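You operate a simulated robot arm through the tools that you are given. There is no shell and no other tool. Be economical: measure what you need, move in short steps, check, and stop when the job is done.

Carry out the task below with a simulated robot arm. There is one attempt and no reset: what you move stays moved.

JOB
Lay out the visor whose grade matches the window stand and brush it clean.
Fine: it goes on the bench top; put the green brush back and shut the case on the other visor. Set down upright: green brush. What is to be rubbed or washed off counts as gone when no trace of it is left.

It is judged by the outcome, as a careful person would: the job done as asked, and still so three seconds after it is handed in. It fails if anything else is knocked over, pushed out of place, dropped, spilled or broken.

ROBOT AND FRAMES
A 7-joint arm with a two-finger parallel gripper on a trunk, on a base that drives. Base frame: it is fixed to the floor where the robot stands at the start and does not move with it; the origin is under the middle of the robot, x ahead of it, y to its left, z up. Readings come in mm, degrees, newtons and seconds.
With the tool pointing down near the work surface it reaches from about 240 to 700 mm from the robot's upright axis, wherever it stands. Its first joint turns from -166.0 to 166.0 degrees. Places, roughly: bench top [900, -1100, 900]; case lid [900, -300, 1100]; green brush [500, -1500, 1000]. Payload 3.43 kg.
The TCP is the grasp point between the finger pads, 30 mm short of the fingertips. In the tool frame z runs along the fingers and y along their closing line. Largest opening 94 mm; finger width 28, thickness 10; the body of the gripper, 50 by 96 mm, starts 55 mm behind the TCP.
Orientation is told as [roll, pitch, yaw] about the base's x, y, z axes, in that order, counted from this pose: with the fingers straight down and closing along the base's y, the tool's x points along the base's -x, its y along +y and its z along -z.

CONTROLS
- The arm moves only by the tool nudge_tool. Its argument "plan" is a list of rows, each a list of 7 numbers: the shift along the tool's x, y, z in mm, then the turn, a rotation vector about the tool's x, y, z in degrees, then the finger opening in mm, from 0 to 94. In form: [[dx, dy, dz, rx, ry, rz, fingers], ...]. A call has 1 to 10 rows; each row is the pose to reach, as a shift and turn from the pose commanded when the call began, along the tool's axes at that moment. Rows are played at 5 a second. More than 50 mm and 8.6 degrees between two rows, or a gripper value outside its range, and nothing of the call is played. A pose out of reach is approached as far as the arm can. The call stops where the force on the tool passes 50 N (or 10 N more than at its start, if that is more) or the arm is blocked; 0.2 s more then pass. Each finger travels about 108 mm/s and halts on what it meets, pressing with about 43 N; the grip force reading is that of the motor and also rises with nothing between the fingers. The clock runs only during rows and for 0.2 s after the last one: add rows that repeat a pose to give the fingers time. The reply holds the time, the measured pose of the TCP, the force on the tool along the base axes, the opening and the grip force, in the units named above and with some noise, with the torque about the TCP (base axes, N m) and any sound that the robot's microphone picked up.
- Cameras (640 x 400 px; columns grow to the right, rows downward): "scene" is now at [505.8, -89.4, 1594.1]; the picture's right is [0.00, -0.17, 0.99], its down [-1.00, 0.04, 0.01] and it looks along [-0.04, -0.98, -0.17] (base axes); focal length 214 px, centre (320, 200). "wrist" rides on the gripper at [76, 14, -103] in the tool frame; the picture's right is [-0.18, 0.98, 0.00], its down [-0.75, -0.14, -0.64] and it looks along [-0.63, -0.12, 0.77] (tool axes); focal length 243 px, centre (320, 200). There is no depth. A picture from a camera that has moved, and an enlarged one, comes with that camera's place and axes in the base frame and with its lens.
- snapshot(camera): a new picture of that camera. No time passes.
- lift_body(by): slides the trunk up (or, below 0, down) by that many mm; the arm and the scene camera ride with it, the base frame stays. It gives what a move gives, with no picture.
- steer(legs): drives the robot by 1 to 6 legs, each [ahead, left, turn to the left] in mm, mm and degrees, along the robot's own axes; the way and the turn of a leg run together, so that a leg with both is an arc; at most 1500 mm and 180 degrees a leg. The arm and the cameras ride along, it lands a little off, and it stops where it bumps. It gives what a move gives.
- turn_head(pan, tilt): turns the head with the scene camera to pan (to the left, within 80 degrees either way) and tilt (down, from -29 to 69), counted from straight ahead of the robot. It gives what a move gives.
- enlarge(camera, box): a new picture of the part [left, top, right, bottom] of that camera's present view, enlarged. No time passes.
- finish_job(): hands the job in; it is judged then, once.

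Go step by step. Nothing tells you exact positions but the pictures and the camera data: compare them with the known pose of the tool, close in by small moves and look again before you grip or let go. The budget is 120 turns and 78 pictures, counting those below and the enlarged ones. Unless the task says otherwise, let go and move clear before handing in, and close with one line.

The tools are called as name(argument=value, ...) on one line, values as JSON. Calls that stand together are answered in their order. nudge_tool: Moves the arm, as the interface text tells. Its arguments: {"type":"object","properties":{"plan":{"type":"array","items":{"type":"array","items":{"type":"number"}}}},"required":["plan"]} The other tools are called the same way: lift_body (by) slides the trunk up or down; steer (legs) drives the base; turn_head (pan, tilt) turns the head that bears the scene camera; snapshot (camera) takes a picture; enlarge (camera, box) takes an enlarged picture of a part of a camera's view; finish_job () hands the job in.

At the start:

```text
t: 0.0
ee_pos: [398.0, -1.7, 1479.6]
tool_rot: [0.0, 0.1, 0.0]
contact_force: [0.3, -0.1, 0.4]
torque: [0.01, 0.01, -0.01]
gripper_width: 94.1
finger_force: 0.1
trunk travel left (down, up): [-325.0, 265.0]
robot x, y, heading: [1.8, -0.2, -0.1]
head pan, tilt: [-80.2, 2.6]
```

scene: 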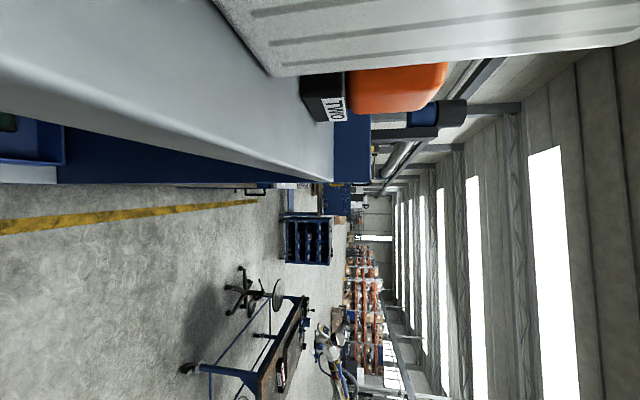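
wrist: 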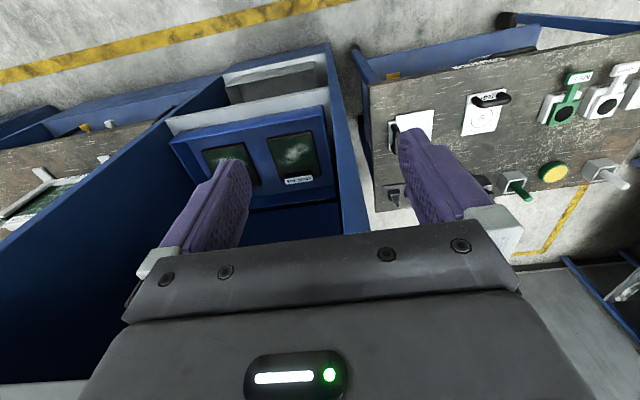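

The scene camera is rolled (image right is up) and shows a bench with a case to my front right. I'll turn the head to look over the bench first.

turn_head(pan=-50, tilt=30)

snapshot(camera="scene")

```text
t: 0.9
ee_pos: [398.1, -0.1, 1481.0]
tool_rot: [0.0, -0.1, 0.0]
contact_force: [0.6, 0.8, -0.4]
torque: [0.0, -0.04, -0.03]
gripper_width: 94.0
finger_force: 0.0
trunk travel left (down, up): [-325.0, 265.0]
robot x, y, heading: [0.7, 3.1, -0.4]
head pan, tilt: [-50.0, 30.0]
```

```text
75 pictures are left
camera scene: at [461.6, -69.0, 1551.5], right [0.0, -0.64, 0.77], down [-0.87, 0.38, 0.32], along [-0.5, -0.66, -0.56], focal length 214 px, centre (320, 200)
```

scene: 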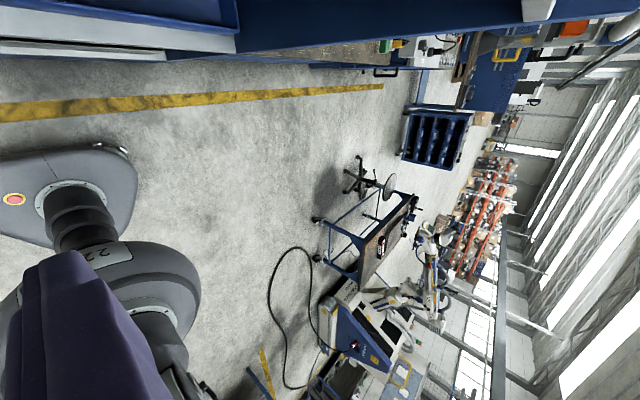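

The head's "ahead" actually points straight down: negative tilt looks toward +x. I'll look with tilt -29 at a few pans.

turn_head(pan=-10, tilt=-29)

snapshot(camera="scene")

turn_head(pan=-60, tilt=-29)

snapshot(camera="scene")

```text
t: 2.2
ee_pos: [375.7, -17.3, 1484.3]
tool_rot: [0.5, 0.3, -0.4]
contact_force: [-79.8, -38.9, -25.3]
torque: [1.48, -0.34, -4.36]
gripper_width: 93.9
finger_force: 0.0
trunk travel left (down, up): [-325.0, 265.0]
robot x, y, heading: [-1.3, -4.7, -0.0]
head pan, tilt: [-10.0, -28.6]
```

```text
74 pictures are left
camera scene: at [507.5, -35.2, 1532.7], right [-0.01, -0.97, 0.23], down [-0.97, -0.04, -0.22], along [0.22, -0.22, -0.95], focal length 214 px, centre (320, 200)
```

scene: 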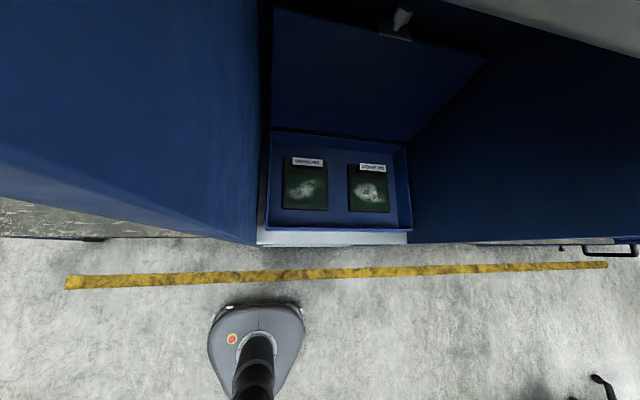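

```text
t: 3.4
ee_pos: [391.8, -32.0, 1484.7]
tool_rot: [0.4, -0.7, -1.3]
contact_force: [-8.4, 8.7, 18.7]
torque: [-1.5, -3.02, 0.93]
gripper_width: 93.9
finger_force: 0.2
trunk travel left (down, up): [-325.0, 265.0]
robot x, y, heading: [-13.5, -9.1, -1.0]
head pan, tilt: [-60.0, -28.6]
```

```text
73 pictures are left
camera scene: at [538.5, -93.8, 1580.8], right [-0.02, -0.51, 0.86], down [-0.89, -0.38, -0.25], along [0.46, -0.77, -0.44], focal length 214 px, centre (320, 200)
```

scene: 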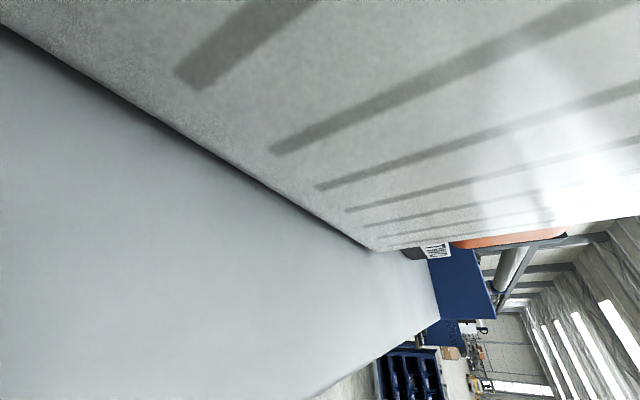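

The head brushed the gripper at pan -10, so I'll lower the tool clear of it and back off a bit for a wider view.

steer(legs=[[-350, 0, 0]])

turn_head(pan=-60, tilt=-20)

snapshot(camera="scene")

snapshot(camera="wrist")

```text
t: 4.2
ee_pos: [397.9, -11.6, 1484.6]
tool_rot: [-0.4, -1.0, -2.2]
contact_force: [0.5, -1.8, -0.6]
torque: [0.11, 0.03, -0.18]
gripper_width: 94.2
finger_force: 0.1
trunk travel left (down, up): [-325.0, 265.0]
robot x, y, heading: [-4.2, -0.6, -0.1]
head pan, tilt: [-60.0, -28.6]
stopped in leg 1: the force on the tool passed its limit at 70 N (the readings are from after the stop); the commanded pose is now the measured one
```

```text
t: 4.9
ee_pos: [396.5, -10.9, 1483.1]
tool_rot: [-0.3, -1.1, -2.0]
contact_force: [0.7, 0.2, 4.3]
torque: [-0.28, -0.4, 0.23]
gripper_width: 93.9
finger_force: 0.1
trunk travel left (down, up): [-325.0, 265.0]
robot x, y, heading: [-4.4, -0.1, -0.6]
head pan, tilt: [-60.0, -20.0]
```

```text
72 pictures are left
camera scene: at [533.5, -78.7, 1578.9], right [-0.03, -0.49, 0.87], down [-0.94, -0.27, -0.19], along [0.33, -0.83, -0.46], focal length 214 px, centre (320, 200)
```

scene: 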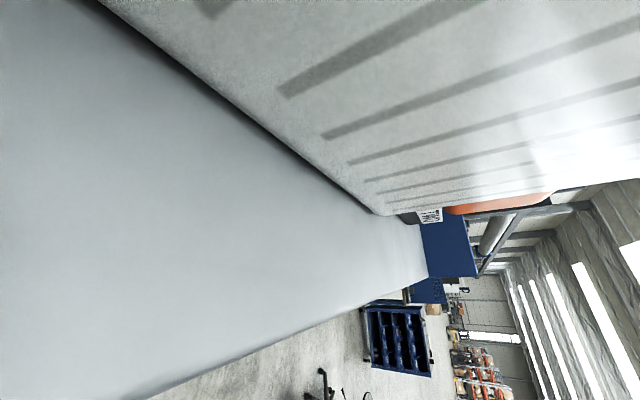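

```text
71 pictures are left
camera wrist: at [318.9, 6.8, 1585.5], right [0.22, 0.98, 0.0], down [0.74, -0.16, 0.66], along [0.64, -0.14, -0.75], focal length 243 px, centre (320, 200)
```

wrist: 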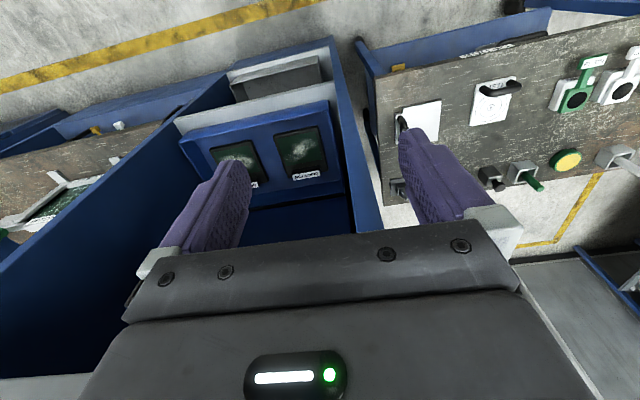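

The arm and head are interfering; I'll pull the tool back toward the robot and down, then drive back.

nudge_tool(plan=[[30, 0, 30, 0, 0, 0, 60], [40, 0, 70, 0, 0, 0, 40], [50, 0, 110, 0, 0, 0, 40], [50, 0, 150, 0, 0, 0, 40], [50, 0, 200, 0, 0, 0, 40]])

steer(legs=[[-450, 0, 0]])

turn_head(pan=-45, tilt=-29)

snapshot(camera="scene")

snapshot(camera="wrist")

```text
t: 5.2
ee_pos: [385.5, -10.0, 1478.2]
tool_rot: [-0.4, -2.8, -1.9]
contact_force: [-7.0, 1.5, 7.3]
torque: [-0.47, -1.56, -0.12]
gripper_width: 60.3
finger_force: 0.1
trunk travel left (down, up): [-325.0, 265.0]
robot x, y, heading: [-1.9, -0.8, -0.2]
head pan, tilt: [-60.0, -20.0]
stopped in row 1: the force on the tool passed its limit at 68 N (the readings are from after the stop); the commanded pose is now the measured one
```

```text
t: 8.0
ee_pos: [-68.0, -9.2, 1477.7]
tool_rot: [-0.4, -2.7, -1.9]
contact_force: [-0.4, -0.2, 0.6]
torque: [0.02, -0.02, 0.01]
gripper_width: 60.2
finger_force: 0.1
trunk travel left (down, up): [-325.0, 265.0]
robot x, y, heading: [-457.5, 2.3, -0.4]
head pan, tilt: [-60.0, -20.0]
```

```text
t: 8.8
ee_pos: [-67.1, -7.4, 1478.1]
tool_rot: [-0.3, -2.7, -2.0]
contact_force: [0.7, -0.3, -0.2]
torque: [-0.02, 0.0, 0.02]
gripper_width: 60.1
finger_force: 0.1
trunk travel left (down, up): [-325.0, 265.0]
robot x, y, heading: [-461.5, 1.2, -0.5]
head pan, tilt: [-45.0, -28.6]
```

```text
70 pictures are left
camera scene: at [77.7, -58.6, 1566.1], right [-0.06, -0.7, 0.71], down [-0.87, -0.31, -0.38], along [0.48, -0.64, -0.59], focal length 214 px, centre (320, 200)
```

scene: 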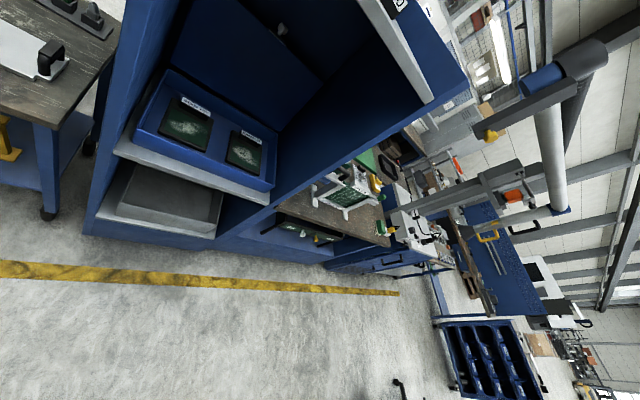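

```text
69 pictures are left
camera wrist: at [-148.5, 9.1, 1575.8], right [0.22, 0.98, 0.0], down [0.72, -0.16, 0.68], along [0.66, -0.15, -0.74], focal length 243 px, centre (320, 200)
```

wrist: 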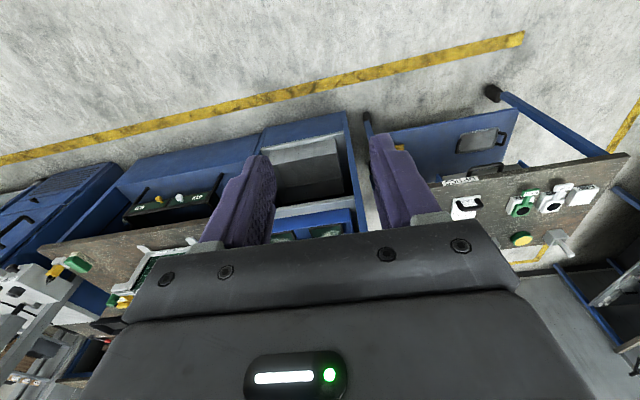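

Now I see a blue cabinet with the open case and two dusty visors on a shelf, and a wooden bench to its right with a white frame on it and green items. Let me zoom in.

enlarge(camera="scene", box=[100, 40, 300, 240])

enlarge(camera="scene", box=[280, 110, 500, 280])

```text
2.00 times, centred on (200, 140) of scene
camera zoom: at [77.7, -58.6, 1566.1], right [-0.06, -0.7, 0.71], down [-0.87, -0.31, -0.38], along [0.48, -0.64, -0.59], focal length 429 px, centre (560, 320)
```

zoom: 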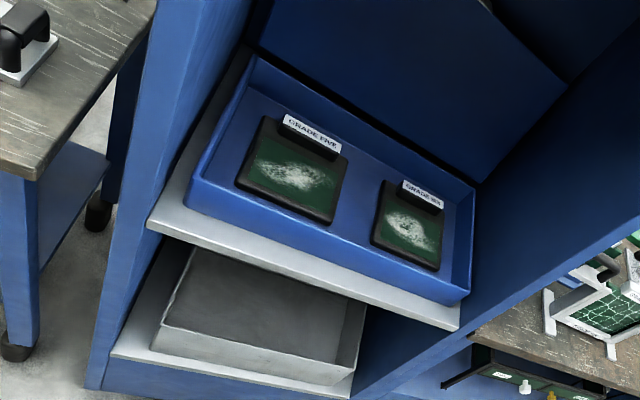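

```text
2.35 times, centred on (390, 195) of scene
camera zoom: at [77.7, -58.6, 1566.1], right [-0.06, -0.7, 0.71], down [-0.87, -0.31, -0.38], along [0.48, -0.64, -0.59], focal length 505 px, centre (155, 212)
```

zoom: 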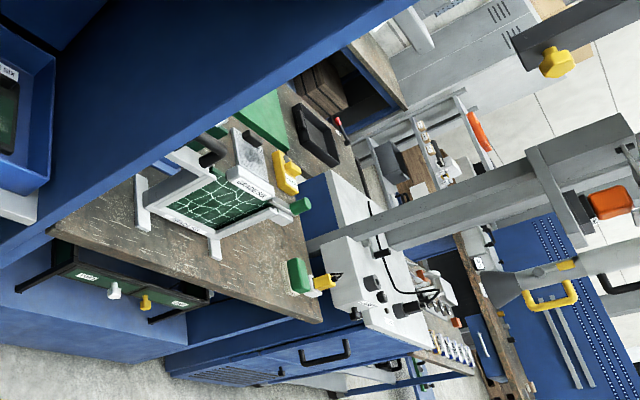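

The case visors read "GRADE FIVE" and "GRADE SIX", and the window stand on the bench has a label I need to read closer. I'll drive to the right along the front.

steer(legs=[[0, -1000, 0]])

turn_head(pan=-15, tilt=-29)

snapshot(camera="scene")

snapshot(camera="wrist")

```text
t: 13.9
ee_pos: [-78.0, -1011.5, 1478.6]
tool_rot: [-0.4, -2.8, -2.4]
contact_force: [-0.1, -0.2, 0.4]
torque: [-0.01, 0.01, -0.01]
gripper_width: 60.1
finger_force: 0.1
trunk travel left (down, up): [-325.0, 265.0]
robot x, y, heading: [-472.2, -997.5, -0.9]
head pan, tilt: [-45.0, -28.6]
```

```text
t: 14.9
ee_pos: [-77.7, -1010.4, 1477.2]
tool_rot: [-0.4, -2.7, -2.4]
contact_force: [-0.4, 0.1, -0.1]
torque: [0.0, 0.02, 0.02]
gripper_width: 60.1
finger_force: 0.0
trunk travel left (down, up): [-325.0, 265.0]
robot x, y, heading: [-469.6, -997.2, -0.6]
head pan, tilt: [-15.0, -28.6]
```

```text
66 pictures are left
camera scene: at [69.1, -1031.9, 1548.6], right [-0.05, -0.96, 0.27], down [-0.86, -0.09, -0.5], along [0.51, -0.26, -0.82], focal length 214 px, centre (320, 200)
```

scene: 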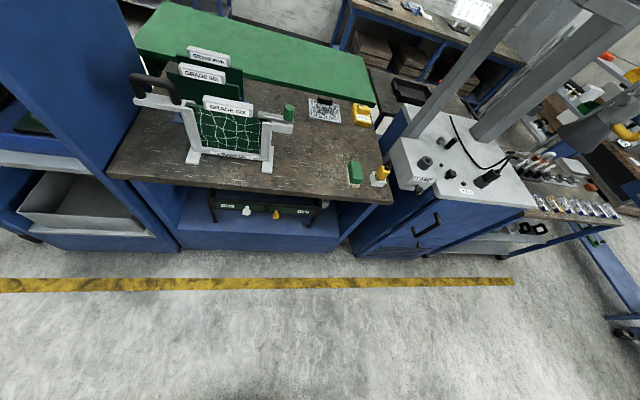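

```text
65 pictures are left
camera wrist: at [-158.7, -992.4, 1575.8], right [0.23, 0.97, 0.0], down [0.72, -0.17, 0.68], along [0.66, -0.15, -0.74], focal length 243 px, centre (320, 200)
```

wrist: 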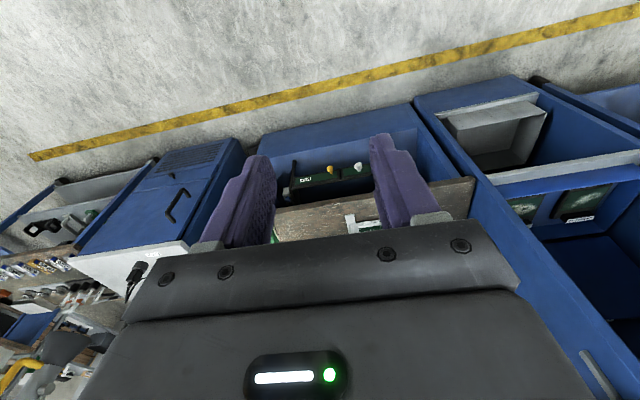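

enlarge(camera="scene", box=[120, 30, 300, 170])

enlarge(camera="scene", box=[250, 80, 430, 220])

enlarge(camera="scene", box=[190, 170, 350, 250])

```text
2.86 times, centred on (210, 100) of scene
camera zoom: at [69.1, -1031.9, 1548.6], right [-0.05, -0.96, 0.27], down [-0.86, -0.09, -0.5], along [0.51, -0.26, -0.82], focal length 613 px, centre (634, 486)
```

zoom: 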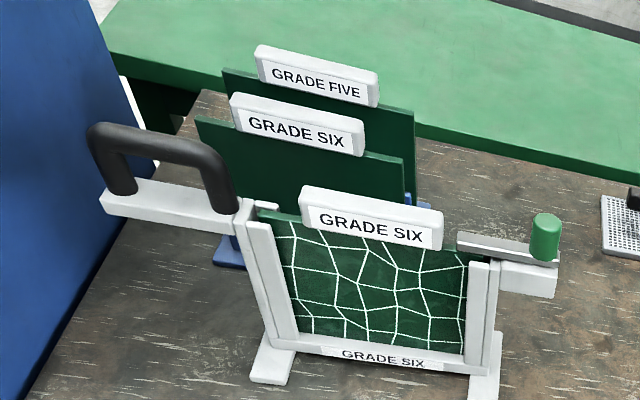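

```text
2.86 times, centred on (340, 150) of scene
camera zoom: at [69.1, -1031.9, 1548.6], right [-0.05, -0.96, 0.27], down [-0.86, -0.09, -0.5], along [0.51, -0.26, -0.82], focal length 613 px, centre (263, 343)
```

zoom: 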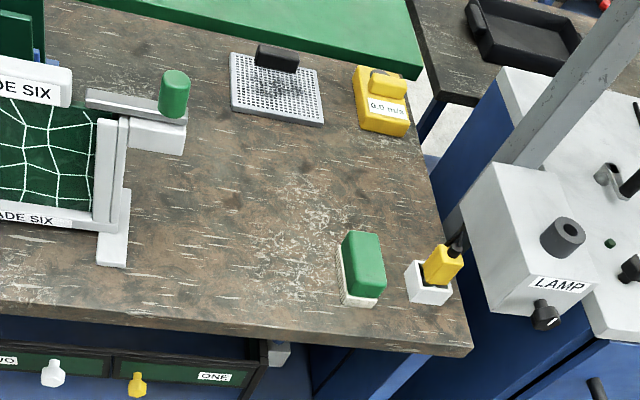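

```text
4.00 times, centred on (270, 210) of scene
camera zoom: at [69.1, -1031.9, 1548.6], right [-0.05, -0.96, 0.27], down [-0.86, -0.09, -0.5], along [0.51, -0.26, -0.82], focal length 858 px, centre (520, 160)
```

zoom: 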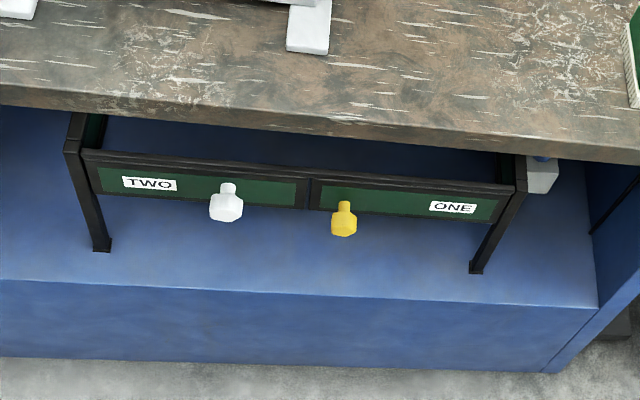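

The window stand is GRADE SIX, so I want the case's right-hand visor "GRADE SIX"; the green brush stands near the bench's right front. I'll lower the tool to a working height, straighten it, and go back in front of the case.

nudge_tool(plan=[[0, 0, 45, -0.4, 2.7, -2.4, 90], [0, 0, 90, -0.4, 2.7, -2.4, 90], [0, 0, 135, -0.4, 2.7, -2.4, 90], [0, 0, 180, -0.4, 2.7, -2.4, 90], [0, 0, 225, -0.4, 2.7, -2.4, 90], [0, 0, 270, -0.4, 2.7, -2.4, 90]])

steer(legs=[[0, 750, 0.6]])

snapshot(camera="scene")

snapshot(camera="wrist")

```text
t: 16.3
ee_pos: [-63.5, -1014.1, 1205.1]
tool_rot: [-0.1, 0.0, 0.0]
contact_force: [-0.3, 0.4, -0.2]
torque: [0.01, 0.0, -0.04]
gripper_width: 90.1
finger_force: 0.0
trunk travel left (down, up): [-325.0, 265.0]
robot x, y, heading: [-470.0, -997.8, -0.8]
head pan, tilt: [-15.0, -28.6]
```

```text
t: 20.4
ee_pos: [-55.0, -261.2, 1204.6]
tool_rot: [0.1, 0.1, 0.0]
contact_force: [-0.6, 0.8, 0.6]
torque: [0.05, 0.0, 0.01]
gripper_width: 89.9
finger_force: 0.1
trunk travel left (down, up): [-325.0, 265.0]
robot x, y, heading: [-462.7, -243.7, -0.7]
head pan, tilt: [-15.0, -28.6]
```

```text
61 pictures are left
camera scene: at [95.3, -276.4, 1269.8], right [0.0, -0.97, 0.26], down [-0.88, -0.13, -0.46], along [0.48, -0.23, -0.85], focal length 214 px, centre (320, 200)
```

scene: 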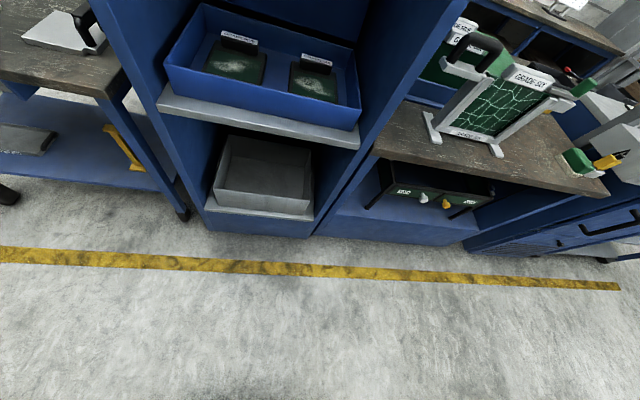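

```text
60 pictures are left
camera wrist: at [-132.6, -247.2, 1308.0], right [0.18, 0.98, 0.0], down [0.75, -0.14, 0.64], along [0.63, -0.12, -0.77], focal length 243 px, centre (320, 200)
```

wrist: 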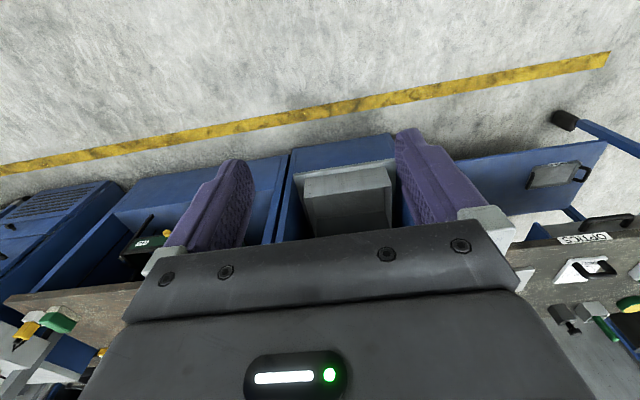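

The scene head evidently rides on the hand (about 110 mm ahead of it), which I must mind. Let me zoom on the case to verify the labels and the lid.

enlarge(camera="scene", box=[150, 0, 390, 150])

```text
2.67 times, centred on (270, 75) of scene
camera zoom: at [95.3, -276.4, 1269.8], right [0.0, -0.97, 0.26], down [-0.88, -0.13, -0.46], along [0.48, -0.23, -0.85], focal length 572 px, centre (453, 533)
```

zoom: 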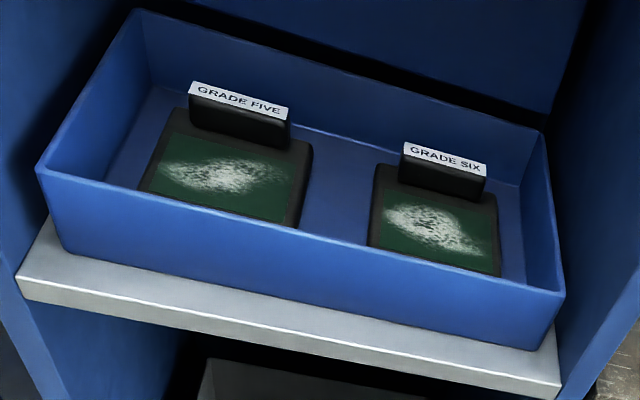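

I place the GRADE SIX tab top at about (768, -359, 916), thin along x. I'll yaw the tool +90° so the fingers close along x and the head goes to the left.

nudge_tool(plan=[[0, 0, 0, 0, 0, -8.5, 90], [0, 0, 0, 0, 0, -17, 90], [0, 0, 0, 0, 0, -25.5, 90], [0, 0, 0, 0, 0, -34, 90], [0, 0, 0, 0, 0, -42.5, 90], [0, 0, 0, 0, 0, -51, 90], [0, 0, 0, 0, 0, -59.5, 90], [0, 0, 0, 0, 0, -68, 90], [0, 0, 0, 0, 0, -76.5, 90], [0, 0, 0, 0, 0, -85, 90]])

nudge_tool(plan=[[0, 0, 0, 0, 0, -5, 90]])

snapshot(camera="scene")

snapshot(camera="wrist")

```text
t: 22.6
ee_pos: [-55.2, -261.3, 1205.7]
tool_rot: [0.2, 0.0, 85.3]
contact_force: [0.4, -0.2, -0.2]
torque: [0.02, 0.0, -0.01]
gripper_width: 90.1
finger_force: 0.2
trunk travel left (down, up): [-325.0, 265.0]
robot x, y, heading: [-459.5, -244.3, -0.7]
head pan, tilt: [-15.0, -28.6]
```

```text
t: 23.0
ee_pos: [-56.5, -263.1, 1206.0]
tool_rot: [0.1, 0.1, 90.2]
contact_force: [-1.3, -0.5, 0.0]
torque: [0.0, 0.02, 0.01]
gripper_width: 90.2
finger_force: 0.0
trunk travel left (down, up): [-325.0, 265.0]
robot x, y, heading: [-461.9, -246.0, -0.6]
head pan, tilt: [-15.0, -28.6]
```

```text
58 pictures are left
camera scene: at [-37.9, -109.9, 1269.4], right [0.97, 0.0, 0.26], down [0.13, -0.88, -0.46], along [0.22, 0.48, -0.85], focal length 214 px, centre (320, 200)
```

scene: 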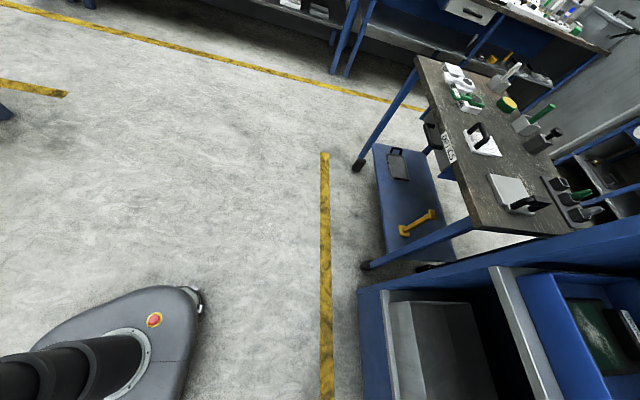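

```text
57 pictures are left
camera wrist: at [-70.3, -338.2, 1307.9], right [-0.98, 0.18, 0.0], down [0.14, 0.76, 0.64], along [0.12, 0.63, -0.77], focal length 243 px, centre (320, 200)
```

wrist: 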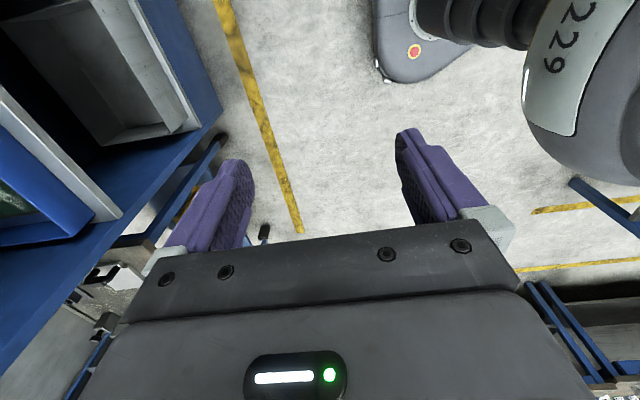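

The head is fixed to the hand as thought. I'll drive up to the cabinet front, aligned with the GRADE SIX tab, and look with the head turned to the case.

steer(legs=[[500, -95, 0.6]])

turn_head(pan=-50, tilt=20)

snapshot(camera="scene")

snapshot(camera="wrist")

```text
t: 26.0
ee_pos: [457.3, -356.9, 1204.8]
tool_rot: [0.1, 0.1, 90.9]
contact_force: [0.1, 0.4, -0.2]
torque: [-0.03, 0.0, 0.0]
gripper_width: 89.9
finger_force: 0.1
trunk travel left (down, up): [-325.0, 265.0]
robot x, y, heading: [50.9, -345.5, 0.0]
head pan, tilt: [-15.0, -28.6]
```

```text
t: 27.2
ee_pos: [456.6, -356.3, 1205.1]
tool_rot: [0.1, 0.1, 90.8]
contact_force: [-0.6, -0.1, -0.8]
torque: [-0.01, -0.03, 0.01]
gripper_width: 89.9
finger_force: 0.2
trunk travel left (down, up): [-325.0, 265.0]
robot x, y, heading: [51.9, -346.1, 0.2]
head pan, tilt: [-50.0, 20.0]
```

```text
56 pictures are left
camera scene: at [527.2, -275.6, 1274.3], right [0.64, 0.01, 0.77], down [-0.25, -0.94, 0.22], along [0.72, -0.33, -0.6], focal length 214 px, centre (320, 200)
```

scene: 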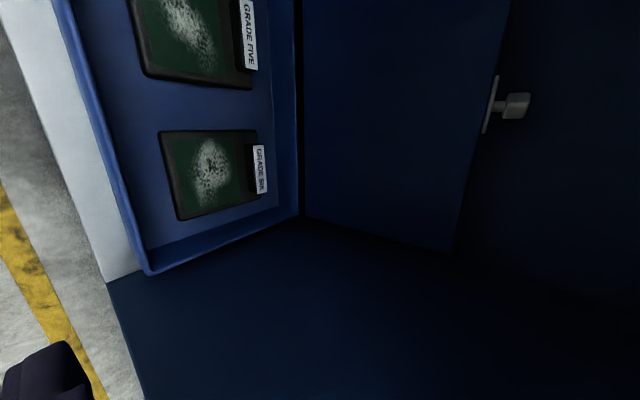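

```text
55 pictures are left
camera wrist: at [442.1, -432.7, 1307.9], right [-0.99, 0.17, 0.0], down [0.13, 0.76, 0.64], along [0.11, 0.63, -0.77], focal length 243 px, centre (320, 200)
```

wrist: 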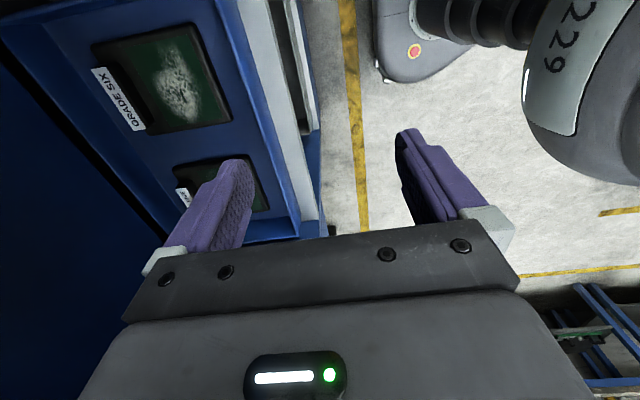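

Tab centre confirmed near (769, -360), top z≈916; the lid leans back with a latch at its top edge. I'll get a little closer, swing the head out of the way, and move over the tab.

steer(legs=[[70, 0, 0]])

turn_head(pan=40, tilt=20)

nudge_tool(plan=[[1, -45, 30, 0, 0, 0, 60], [2, -90, 70, 0, 0, 0, 60], [3, -135, 100, 0, 0, 0, 60], [3, -180, 120, 0, 0, 0, 60], [3, -220, 150, 0, 0, 0, 60], [3, -240, 190, 0, 0, 0, 60]])

snapshot(camera="wrist")

snapshot(camera="scene")

```text
t: 28.2
ee_pos: [529.7, -356.3, 1204.9]
tool_rot: [0.1, 0.1, 90.8]
contact_force: [0.1, 0.5, -0.1]
torque: [0.0, 0.04, 0.06]
gripper_width: 89.9
finger_force: 0.0
trunk travel left (down, up): [-325.0, 265.0]
robot x, y, heading: [124.4, -342.3, -0.0]
head pan, tilt: [-50.0, 20.0]
```

```text
t: 29.8
ee_pos: [528.0, -356.6, 1205.5]
tool_rot: [0.0, 0.0, 90.9]
contact_force: [0.5, -0.3, 0.6]
torque: [0.01, 0.0, 0.02]
gripper_width: 90.0
finger_force: 0.0
trunk travel left (down, up): [-325.0, 265.0]
robot x, y, heading: [125.6, -343.9, 0.1]
head pan, tilt: [40.0, 20.0]
```

```text
refused: row 1 steps farther than a row can; nothing moved
```

```text
54 pictures are left
camera wrist: at [514.7, -432.3, 1307.9], right [-0.99, 0.17, 0.0], down [0.13, 0.76, 0.64], along [0.11, 0.63, -0.77], focal length 243 px, centre (320, 200)
```

wrist: 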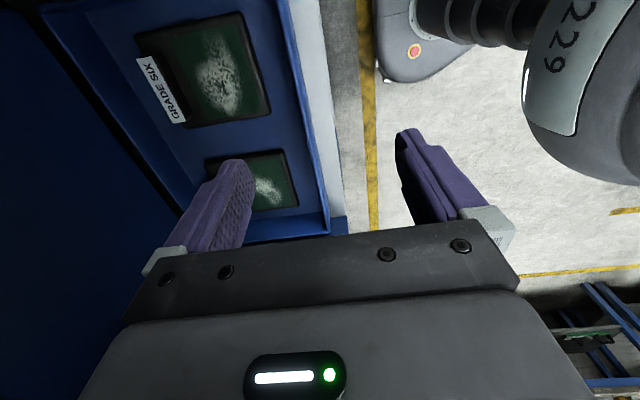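

```text
53 pictures are left
camera scene: at [468.5, -277.1, 1262.9], right [0.77, 0.01, -0.64], down [0.23, -0.94, 0.26], along [-0.6, -0.35, -0.72], focal length 214 px, centre (320, 200)
```

scene: 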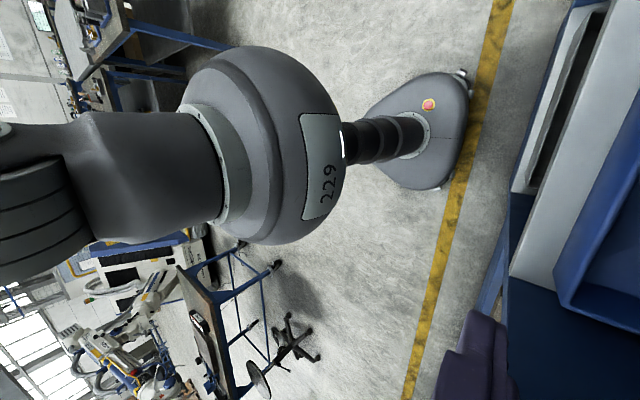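

Rows were too long; splitting into shorter steps.

nudge_tool(plan=[[1, -40, 20, 0, 0, 0, 60], [2, -80, 40, 0, 0, 0, 60], [3, -120, 60, 0, 0, 0, 60], [4, -160, 80, 0, 0, 0, 60], [5, -200, 100, 0, 0, 0, 60], [5, -240, 120, 0, 0, 0, 60], [5, -241, 160, 0, 0, 0, 60], [5, -241, 200, 0, 0, 0, 60]])

snapshot(camera="wrist")

turn_head(pan=40, tilt=60)

snapshot(camera="scene")

```text
t: 31.6
ee_pos: [769.2, -361.5, 1003.4]
tool_rot: [0.0, 0.0, 91.0]
contact_force: [-0.2, -0.9, 0.7]
torque: [0.02, -0.04, 0.04]
gripper_width: 60.1
finger_force: 0.1
trunk travel left (down, up): [-325.0, 265.0]
robot x, y, heading: [125.7, -346.0, 0.4]
head pan, tilt: [40.0, 20.0]
```

```text
52 pictures are left
camera wrist: at [756.5, -437.1, 1106.1], right [-0.99, 0.17, 0.0], down [0.13, 0.76, 0.64], along [0.11, 0.63, -0.77], focal length 243 px, centre (320, 200)
```

wrist: 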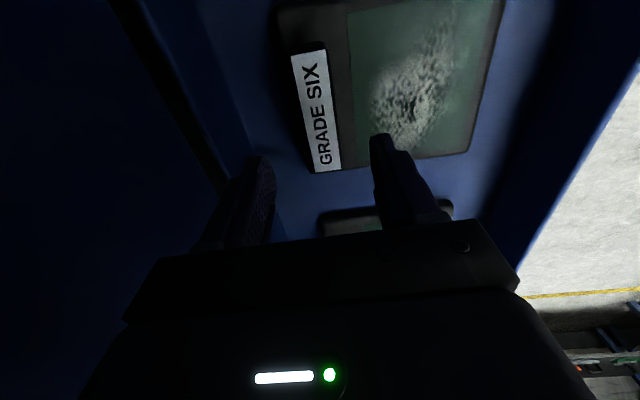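

```text
t: 32.7
ee_pos: [769.0, -358.0, 1004.3]
tool_rot: [0.1, 0.0, 90.8]
contact_force: [-0.1, -0.4, -0.5]
torque: [0.01, -0.02, 0.0]
gripper_width: 60.2
finger_force: 0.1
trunk travel left (down, up): [-325.0, 265.0]
robot x, y, heading: [121.3, -347.8, -0.0]
head pan, tilt: [40.0, 60.0]
```

```text
51 pictures are left
camera scene: at [726.1, -337.5, 1082.1], right [0.77, 0.01, -0.64], down [0.56, -0.49, 0.66], along [-0.31, -0.87, -0.38], focal length 214 px, centre (320, 200)
```

scene: 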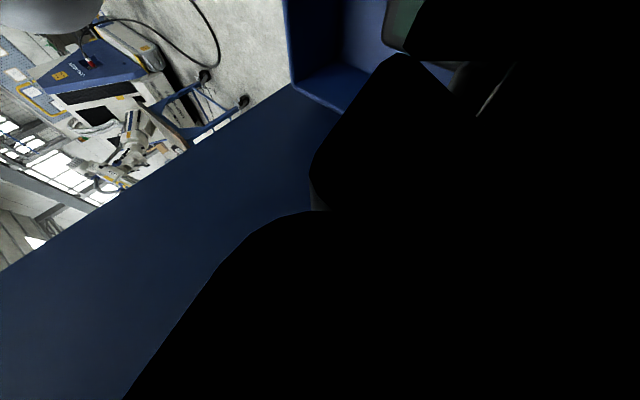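

The tab sits squarely between the fingers (centre ≈ (771, -365)). I'll descend to z≈920 and close.

nudge_tool(plan=[[3, -2, 40, 0, 0, 0, 60], [3, -2, 70, 0, 0, 0, 60], [3, -2, 80, 0, 0, 0, 60]])

snapshot(camera="wrist")

```text
t: 33.5
ee_pos: [770.7, -362.5, 923.1]
tool_rot: [0.2, 0.2, 90.8]
contact_force: [-0.5, 0.3, 0.4]
torque: [0.0, -0.05, 0.01]
gripper_width: 60.0
finger_force: 0.1
trunk travel left (down, up): [-325.0, 265.0]
robot x, y, heading: [126.5, -344.5, -0.2]
head pan, tilt: [40.0, 60.0]
```

```text
50 pictures are left
camera wrist: at [757.2, -438.5, 1027.4], right [-0.99, 0.17, 0.0], down [0.13, 0.76, 0.64], along [0.11, 0.63, -0.77], focal length 243 px, centre (320, 200)
```

wrist: 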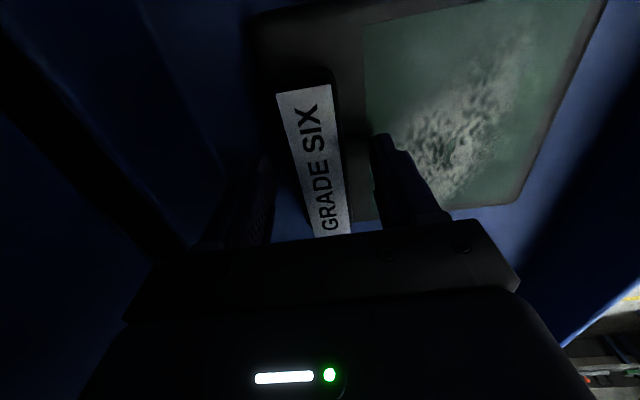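

nudge_tool(plan=[[0, 0, 4, 0, 0, 0, 60], [0, 0, 4, 0, 0, 0, 40], [0, 0, 4, 0, 0, 0, 10], [0, 0, 4, 0, 0, 0, 10], [0, 0, 4, 0, 0, 0, 10]])

nudge_tool(plan=[[0, 0, -10, 0, 0, 0, 10], [0, 0, -20, 0, 0, 0, 10]])

snapshot(camera="wrist")

```text
t: 34.7
ee_pos: [770.9, -361.0, 922.8]
tool_rot: [-0.1, 0.1, 90.8]
contact_force: [1.8, 1.3, 14.6]
torque: [0.04, -0.37, -0.17]
gripper_width: 29.6
finger_force: 43.0
trunk travel left (down, up): [-325.0, 265.0]
robot x, y, heading: [128.5, -346.6, 0.1]
head pan, tilt: [40.0, 60.0]
```

```text
t: 35.3
ee_pos: [771.0, -361.8, 940.5]
tool_rot: [0.0, 0.1, 90.8]
contact_force: [-0.5, 0.8, 0.3]
torque: [0.0, -0.04, 0.0]
gripper_width: 31.8
finger_force: 0.0
trunk travel left (down, up): [-325.0, 265.0]
robot x, y, heading: [121.3, -345.5, -0.2]
head pan, tilt: [40.0, 60.0]
```

```text
49 pictures are left
camera wrist: at [757.3, -437.3, 1043.5], right [-0.99, 0.17, 0.0], down [0.13, 0.76, 0.64], along [0.11, 0.63, -0.77], focal length 243 px, centre (320, 200)
```

wrist: 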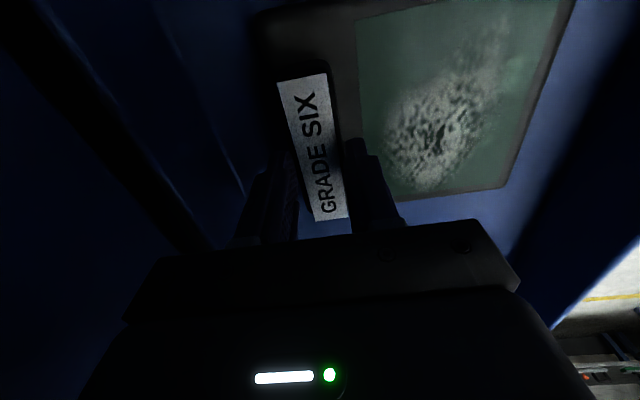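

The reading is odd: the width grew and force vanished, so it may be slipping. I'll hold and recheck the grip.

nudge_tool(plan=[[0, 0, 0, 0, 0, 0, 0], [0, 0, 0, 0, 0, 0, 0], [0, 0, 0, 0, 0, 0, 0]])

```text
t: 36.1
ee_pos: [771.5, -360.1, 940.9]
tool_rot: [0.1, 0.2, 90.9]
contact_force: [-0.7, 0.0, 0.6]
torque: [0.03, 0.0, 0.0]
gripper_width: 29.1
finger_force: 43.0
trunk travel left (down, up): [-325.0, 265.0]
robot x, y, heading: [124.5, -348.8, 0.0]
head pan, tilt: [40.0, 60.0]
```

Not lifted yet; only the upper label edge is held. I'll open, go down again just above the plate, regrip fully closed with more time, and lift slowly.

nudge_tool(plan=[[0, 0, 0, 0, 0, 0, 50], [0, 0, 8, 0, 0, 0, 50], [0, 0, 17, 0, 0, 0, 50], [0, 0, 17, 0, 0, 0, 0], [0, 0, 17, 0, 0, 0, 0], [0, 0, 17, 0, 0, 0, 0], [0, 0, 17, 0, 0, 0, 0]])

nudge_tool(plan=[[0, 0, -3, 0, 0, 0, 0], [0, 0, -6, 0, 0, 0, 0], [0, 0, -9, 0, 0, 0, 0], [0, 0, -12, 0, 0, 0, 0], [0, 0, -15, 0, 0, 0, 0]])

snapshot(camera="wrist")

```text
t: 37.7
ee_pos: [771.9, -361.3, 923.4]
tool_rot: [0.0, 0.1, 90.8]
contact_force: [-0.8, -0.4, 0.0]
torque: [-0.01, -0.09, -0.02]
gripper_width: 29.1
finger_force: 42.9
trunk travel left (down, up): [-325.0, 265.0]
robot x, y, heading: [127.1, -341.8, -0.2]
head pan, tilt: [40.0, 60.0]
```

```text
t: 38.9
ee_pos: [771.5, -359.9, 937.6]
tool_rot: [0.0, 0.1, 90.8]
contact_force: [-0.2, 0.6, -2.7]
torque: [-0.01, -0.09, 0.03]
gripper_width: 29.3
finger_force: 42.9
trunk travel left (down, up): [-325.0, 265.0]
robot x, y, heading: [123.8, -342.8, 0.3]
head pan, tilt: [40.0, 60.0]
```

```text
48 pictures are left
camera wrist: at [758.2, -437.9, 1041.2], right [-0.99, 0.17, 0.0], down [0.13, 0.76, 0.64], along [0.11, 0.63, -0.77], focal length 243 px, centre (320, 200)
```

wrist: 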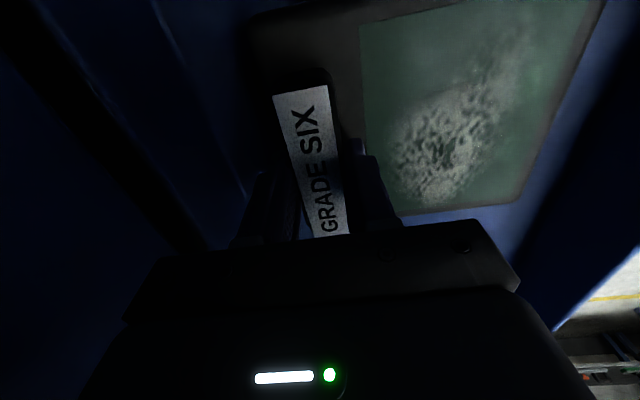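

The visor is now held and lifted. I'll raise it clear of the case and draw it back out.

nudge_tool(plan=[[0, 0, -20, 0, 0, 0, 0], [0, 0, -40, 0, 0, 0, 0], [0, 0, -60, 0, 0, 0, 0], [0, 0, -80, 0, 0, 0, 0], [0, 0, -100, 0, 0, 0, 0], [0, 0, -120, 0, 0, 0, 0], [0, 0, -140, 0, 0, 0, 0]])

nudge_tool(plan=[[0, 25, 0, 0, 0, 0, 0], [0, 50, 0, 0, 0, 0, 0], [0, 75, 0, 0, 0, 0, 0], [0, 100, 0, 0, 0, 0, 0], [0, 125, 0, 0, 0, 0, 0], [0, 150, 0, 0, 0, 0, 0], [0, 175, 0, 0, 0, 0, 0], [0, 200, 0, 0, 0, 0, 0]])

snapshot(camera="wrist")

```text
t: 40.5
ee_pos: [771.2, -359.1, 1079.3]
tool_rot: [0.1, 0.1, 90.9]
contact_force: [0.1, 0.0, -1.1]
torque: [0.01, -0.09, -0.03]
gripper_width: 29.2
finger_force: 43.3
trunk travel left (down, up): [-325.0, 265.0]
robot x, y, heading: [124.6, -346.8, -0.1]
head pan, tilt: [40.0, 60.0]
```

```text
t: 42.3
ee_pos: [571.2, -364.1, 1081.1]
tool_rot: [0.0, 0.1, 90.8]
contact_force: [-0.2, 0.5, -3.1]
torque: [0.0, -0.11, -0.04]
gripper_width: 29.2
finger_force: 42.8
trunk travel left (down, up): [-325.0, 265.0]
robot x, y, heading: [124.4, -346.4, -0.2]
head pan, tilt: [40.0, 60.0]
```

```text
47 pictures are left
camera wrist: at [557.7, -441.0, 1183.1], right [-0.99, 0.17, 0.0], down [0.13, 0.76, 0.64], along [0.11, 0.63, -0.77], focal length 243 px, centre (320, 200)
```

wrist: 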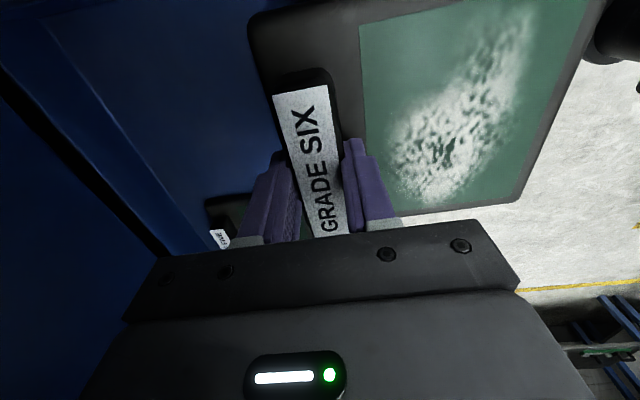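

Visor is out. Driving back and right to stand before the bench, then looking at the free space.

steer(legs=[[-450, 0, 0], [0, -850, 0]])

turn_head(pan=-45, tilt=10)

snapshot(camera="scene")

```text
t: 49.2
ee_pos: [112.8, -1233.4, 1078.4]
tool_rot: [0.1, 0.1, 89.7]
contact_force: [0.2, 1.1, -2.4]
torque: [0.02, -0.14, -0.03]
gripper_width: 29.3
finger_force: 43.0
trunk travel left (down, up): [-325.0, 265.0]
robot x, y, heading: [-332.8, -1207.2, -1.1]
head pan, tilt: [40.0, 60.0]
```

```text
t: 50.8
ee_pos: [113.0, -1233.8, 1078.2]
tool_rot: [0.2, 0.0, 89.7]
contact_force: [-0.1, -0.5, -2.4]
torque: [-0.01, -0.08, -0.02]
gripper_width: 29.3
finger_force: 43.0
trunk travel left (down, up): [-325.0, 265.0]
robot x, y, heading: [-331.0, -1204.7, -0.9]
head pan, tilt: [-45.0, 10.0]
```

```text
46 pictures are left
camera scene: at [180.0, -1137.4, 1141.9], right [0.71, 0.0, 0.71], down [-0.13, -0.98, 0.12], along [0.69, -0.18, -0.7], focal length 214 px, centre (320, 200)
```

scene: 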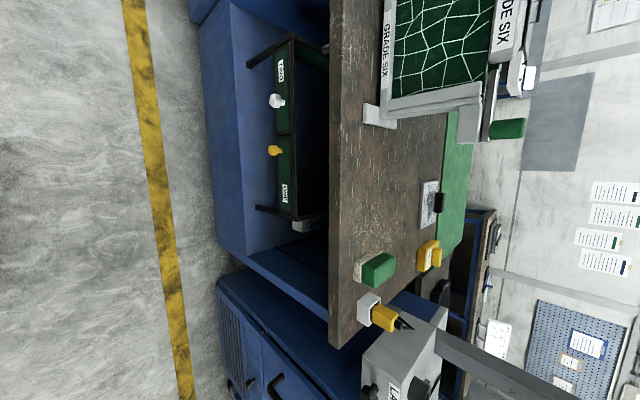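

The bench top is at z≈800 with front edge x≈560; the green brush is near (701,-1443) and the stand ends near y≈-1100. I'll bring the visor to the free spot around y=-1285.

steer(legs=[[0, -58, 0.9], [460, 0, 0]])

snapshot(camera="scene")

snapshot(camera="wrist")

```text
t: 54.1
ee_pos: [583.0, -1286.1, 1078.3]
tool_rot: [0.1, 0.1, 90.6]
contact_force: [0.2, 0.3, -2.5]
torque: [0.01, -0.13, 0.03]
gripper_width: 29.6
finger_force: 43.8
trunk travel left (down, up): [-325.0, 265.0]
robot x, y, heading: [132.1, -1263.7, -0.2]
head pan, tilt: [-45.0, 10.0]
```

```text
45 pictures are left
camera scene: at [649.1, -1189.5, 1141.6], right [0.71, 0.01, 0.71], down [-0.11, -0.99, 0.12], along [0.7, -0.17, -0.7], focal length 214 px, centre (320, 200)
```

scene: 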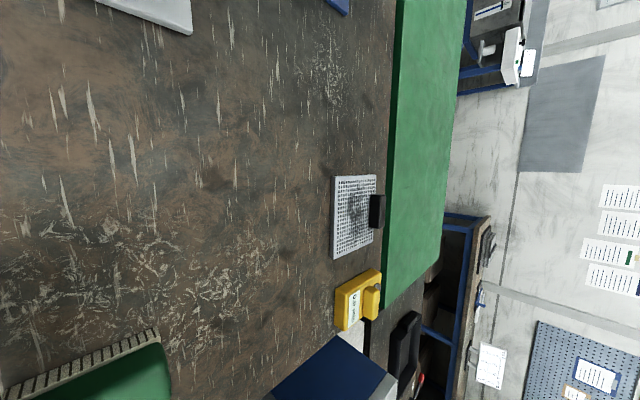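

```text
44 pictures are left
camera wrist: at [569.2, -1362.4, 1181.1], right [-0.98, 0.17, 0.0], down [0.13, 0.76, 0.64], along [0.11, 0.63, -0.77], focal length 243 px, centre (320, 200)
```

wrist: 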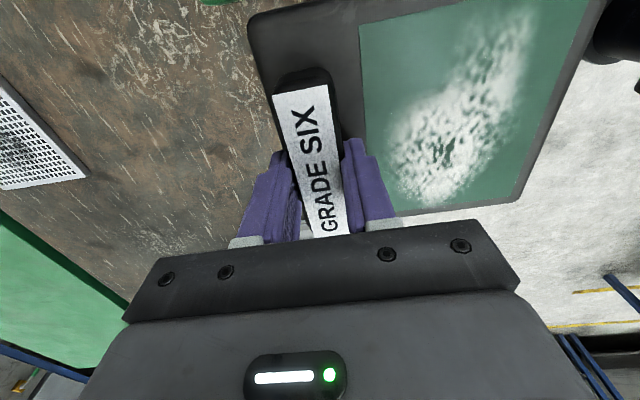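

Space is clear; extending to x≈800, y≈-1270 while lowering toward the bench.

nudge_tool(plan=[[0, -30, 0, 0, 0, 0, 0], [0, -60, 0, 0, 0, 0, 0], [-4, -90, 20, 0, 0, 0, 0], [-8, -120, 40, 0, 0, 0, 0], [-12, -150, 60, 0, 0, 0, 0], [-16, -180, 80, 0, 0, 0, 0], [-16, -200, 110, 0, 0, 0, 0], [-16, -217, 140, 0, 0, 0, 0], [-16, -217, 170, 0, 0, 0, 0], [-16, -217, 200, 0, 0, 0, 0]])

snapshot(camera="wrist")

snapshot(camera="scene")

```text
t: 56.2
ee_pos: [804.7, -1268.4, 915.7]
tool_rot: [-0.6, 0.1, 90.5]
contact_force: [-8.0, -0.6, 27.7]
torque: [-0.07, 1.34, -0.04]
gripper_width: 29.7
finger_force: 43.0
trunk travel left (down, up): [-325.0, 265.0]
robot x, y, heading: [132.7, -1264.8, -0.2]
head pan, tilt: [-45.0, 10.0]
stopped in row 10: the force on the tool passed its limit at 75 N (the readings are from after the stop); the commanded pose is now the measured one
```

```text
43 pictures are left
camera wrist: at [789.8, -1344.2, 1019.1], right [-0.98, 0.18, -0.01], down [0.13, 0.76, 0.64], along [0.12, 0.63, -0.77], focal length 243 px, centre (320, 200)
```

wrist: 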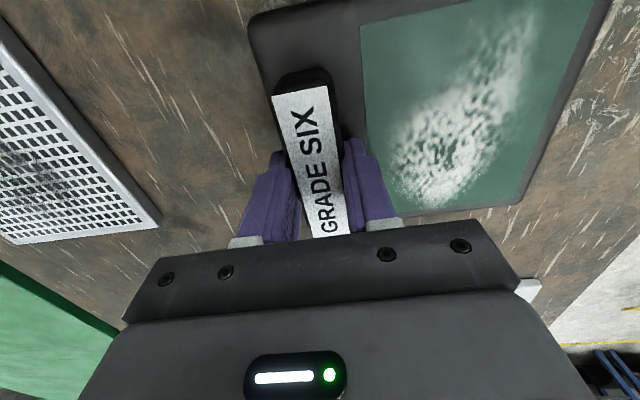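

```text
42 pictures are left
camera scene: at [870.4, -1171.4, 980.6], right [0.7, 0.01, 0.71], down [-0.12, -0.99, 0.12], along [0.71, -0.17, -0.69], focal length 214 px, centre (320, 200)
```

scene: 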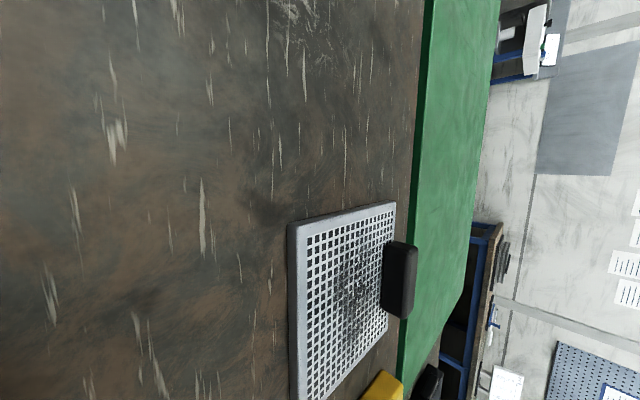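

Contact came at TCP z≈915, so the bench top is near z≈873 and the visor is resting on it, with clear space around. I'll release and rise.

nudge_tool(plan=[[0, 0, -1, 0, 0, 0, 0], [0, 0, -1, 0, 0, 0, 36], [0, 0, -1, 0, 0, 0, 50], [0, 0, -1, 0, 0, 0, 60], [0, 0, -20, 0, 0, 0, 60], [0, 0, -50, 0, 0, 0, 60], [0, 0, -90, 0, 0, 0, 60], [0, 0, -130, 0, 0, 0, 60]])

snapshot(camera="wrist")

```text
t: 58.0
ee_pos: [803.9, -1268.3, 1042.2]
tool_rot: [-0.4, 0.1, 90.5]
contact_force: [-0.9, 0.6, -0.1]
torque: [0.04, 0.02, 0.03]
gripper_width: 60.0
finger_force: 0.2
trunk travel left (down, up): [-325.0, 265.0]
robot x, y, heading: [133.8, -1267.4, -0.5]
head pan, tilt: [-45.0, 10.0]
```

```text
41 pictures are left
camera wrist: at [789.2, -1343.9, 1144.3], right [-0.98, 0.18, -0.01], down [0.13, 0.76, 0.64], along [0.12, 0.63, -0.77], focal length 243 px, centre (320, 200)
```

wrist: 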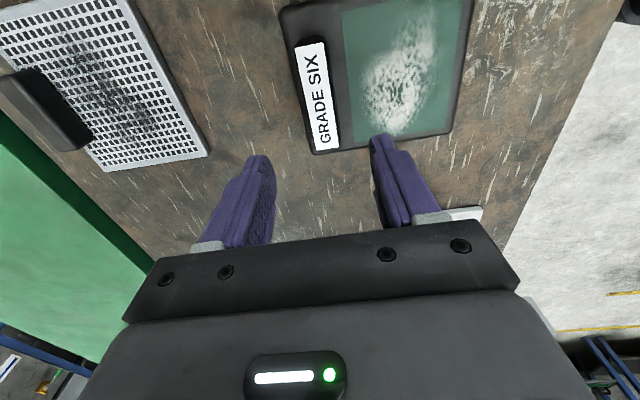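

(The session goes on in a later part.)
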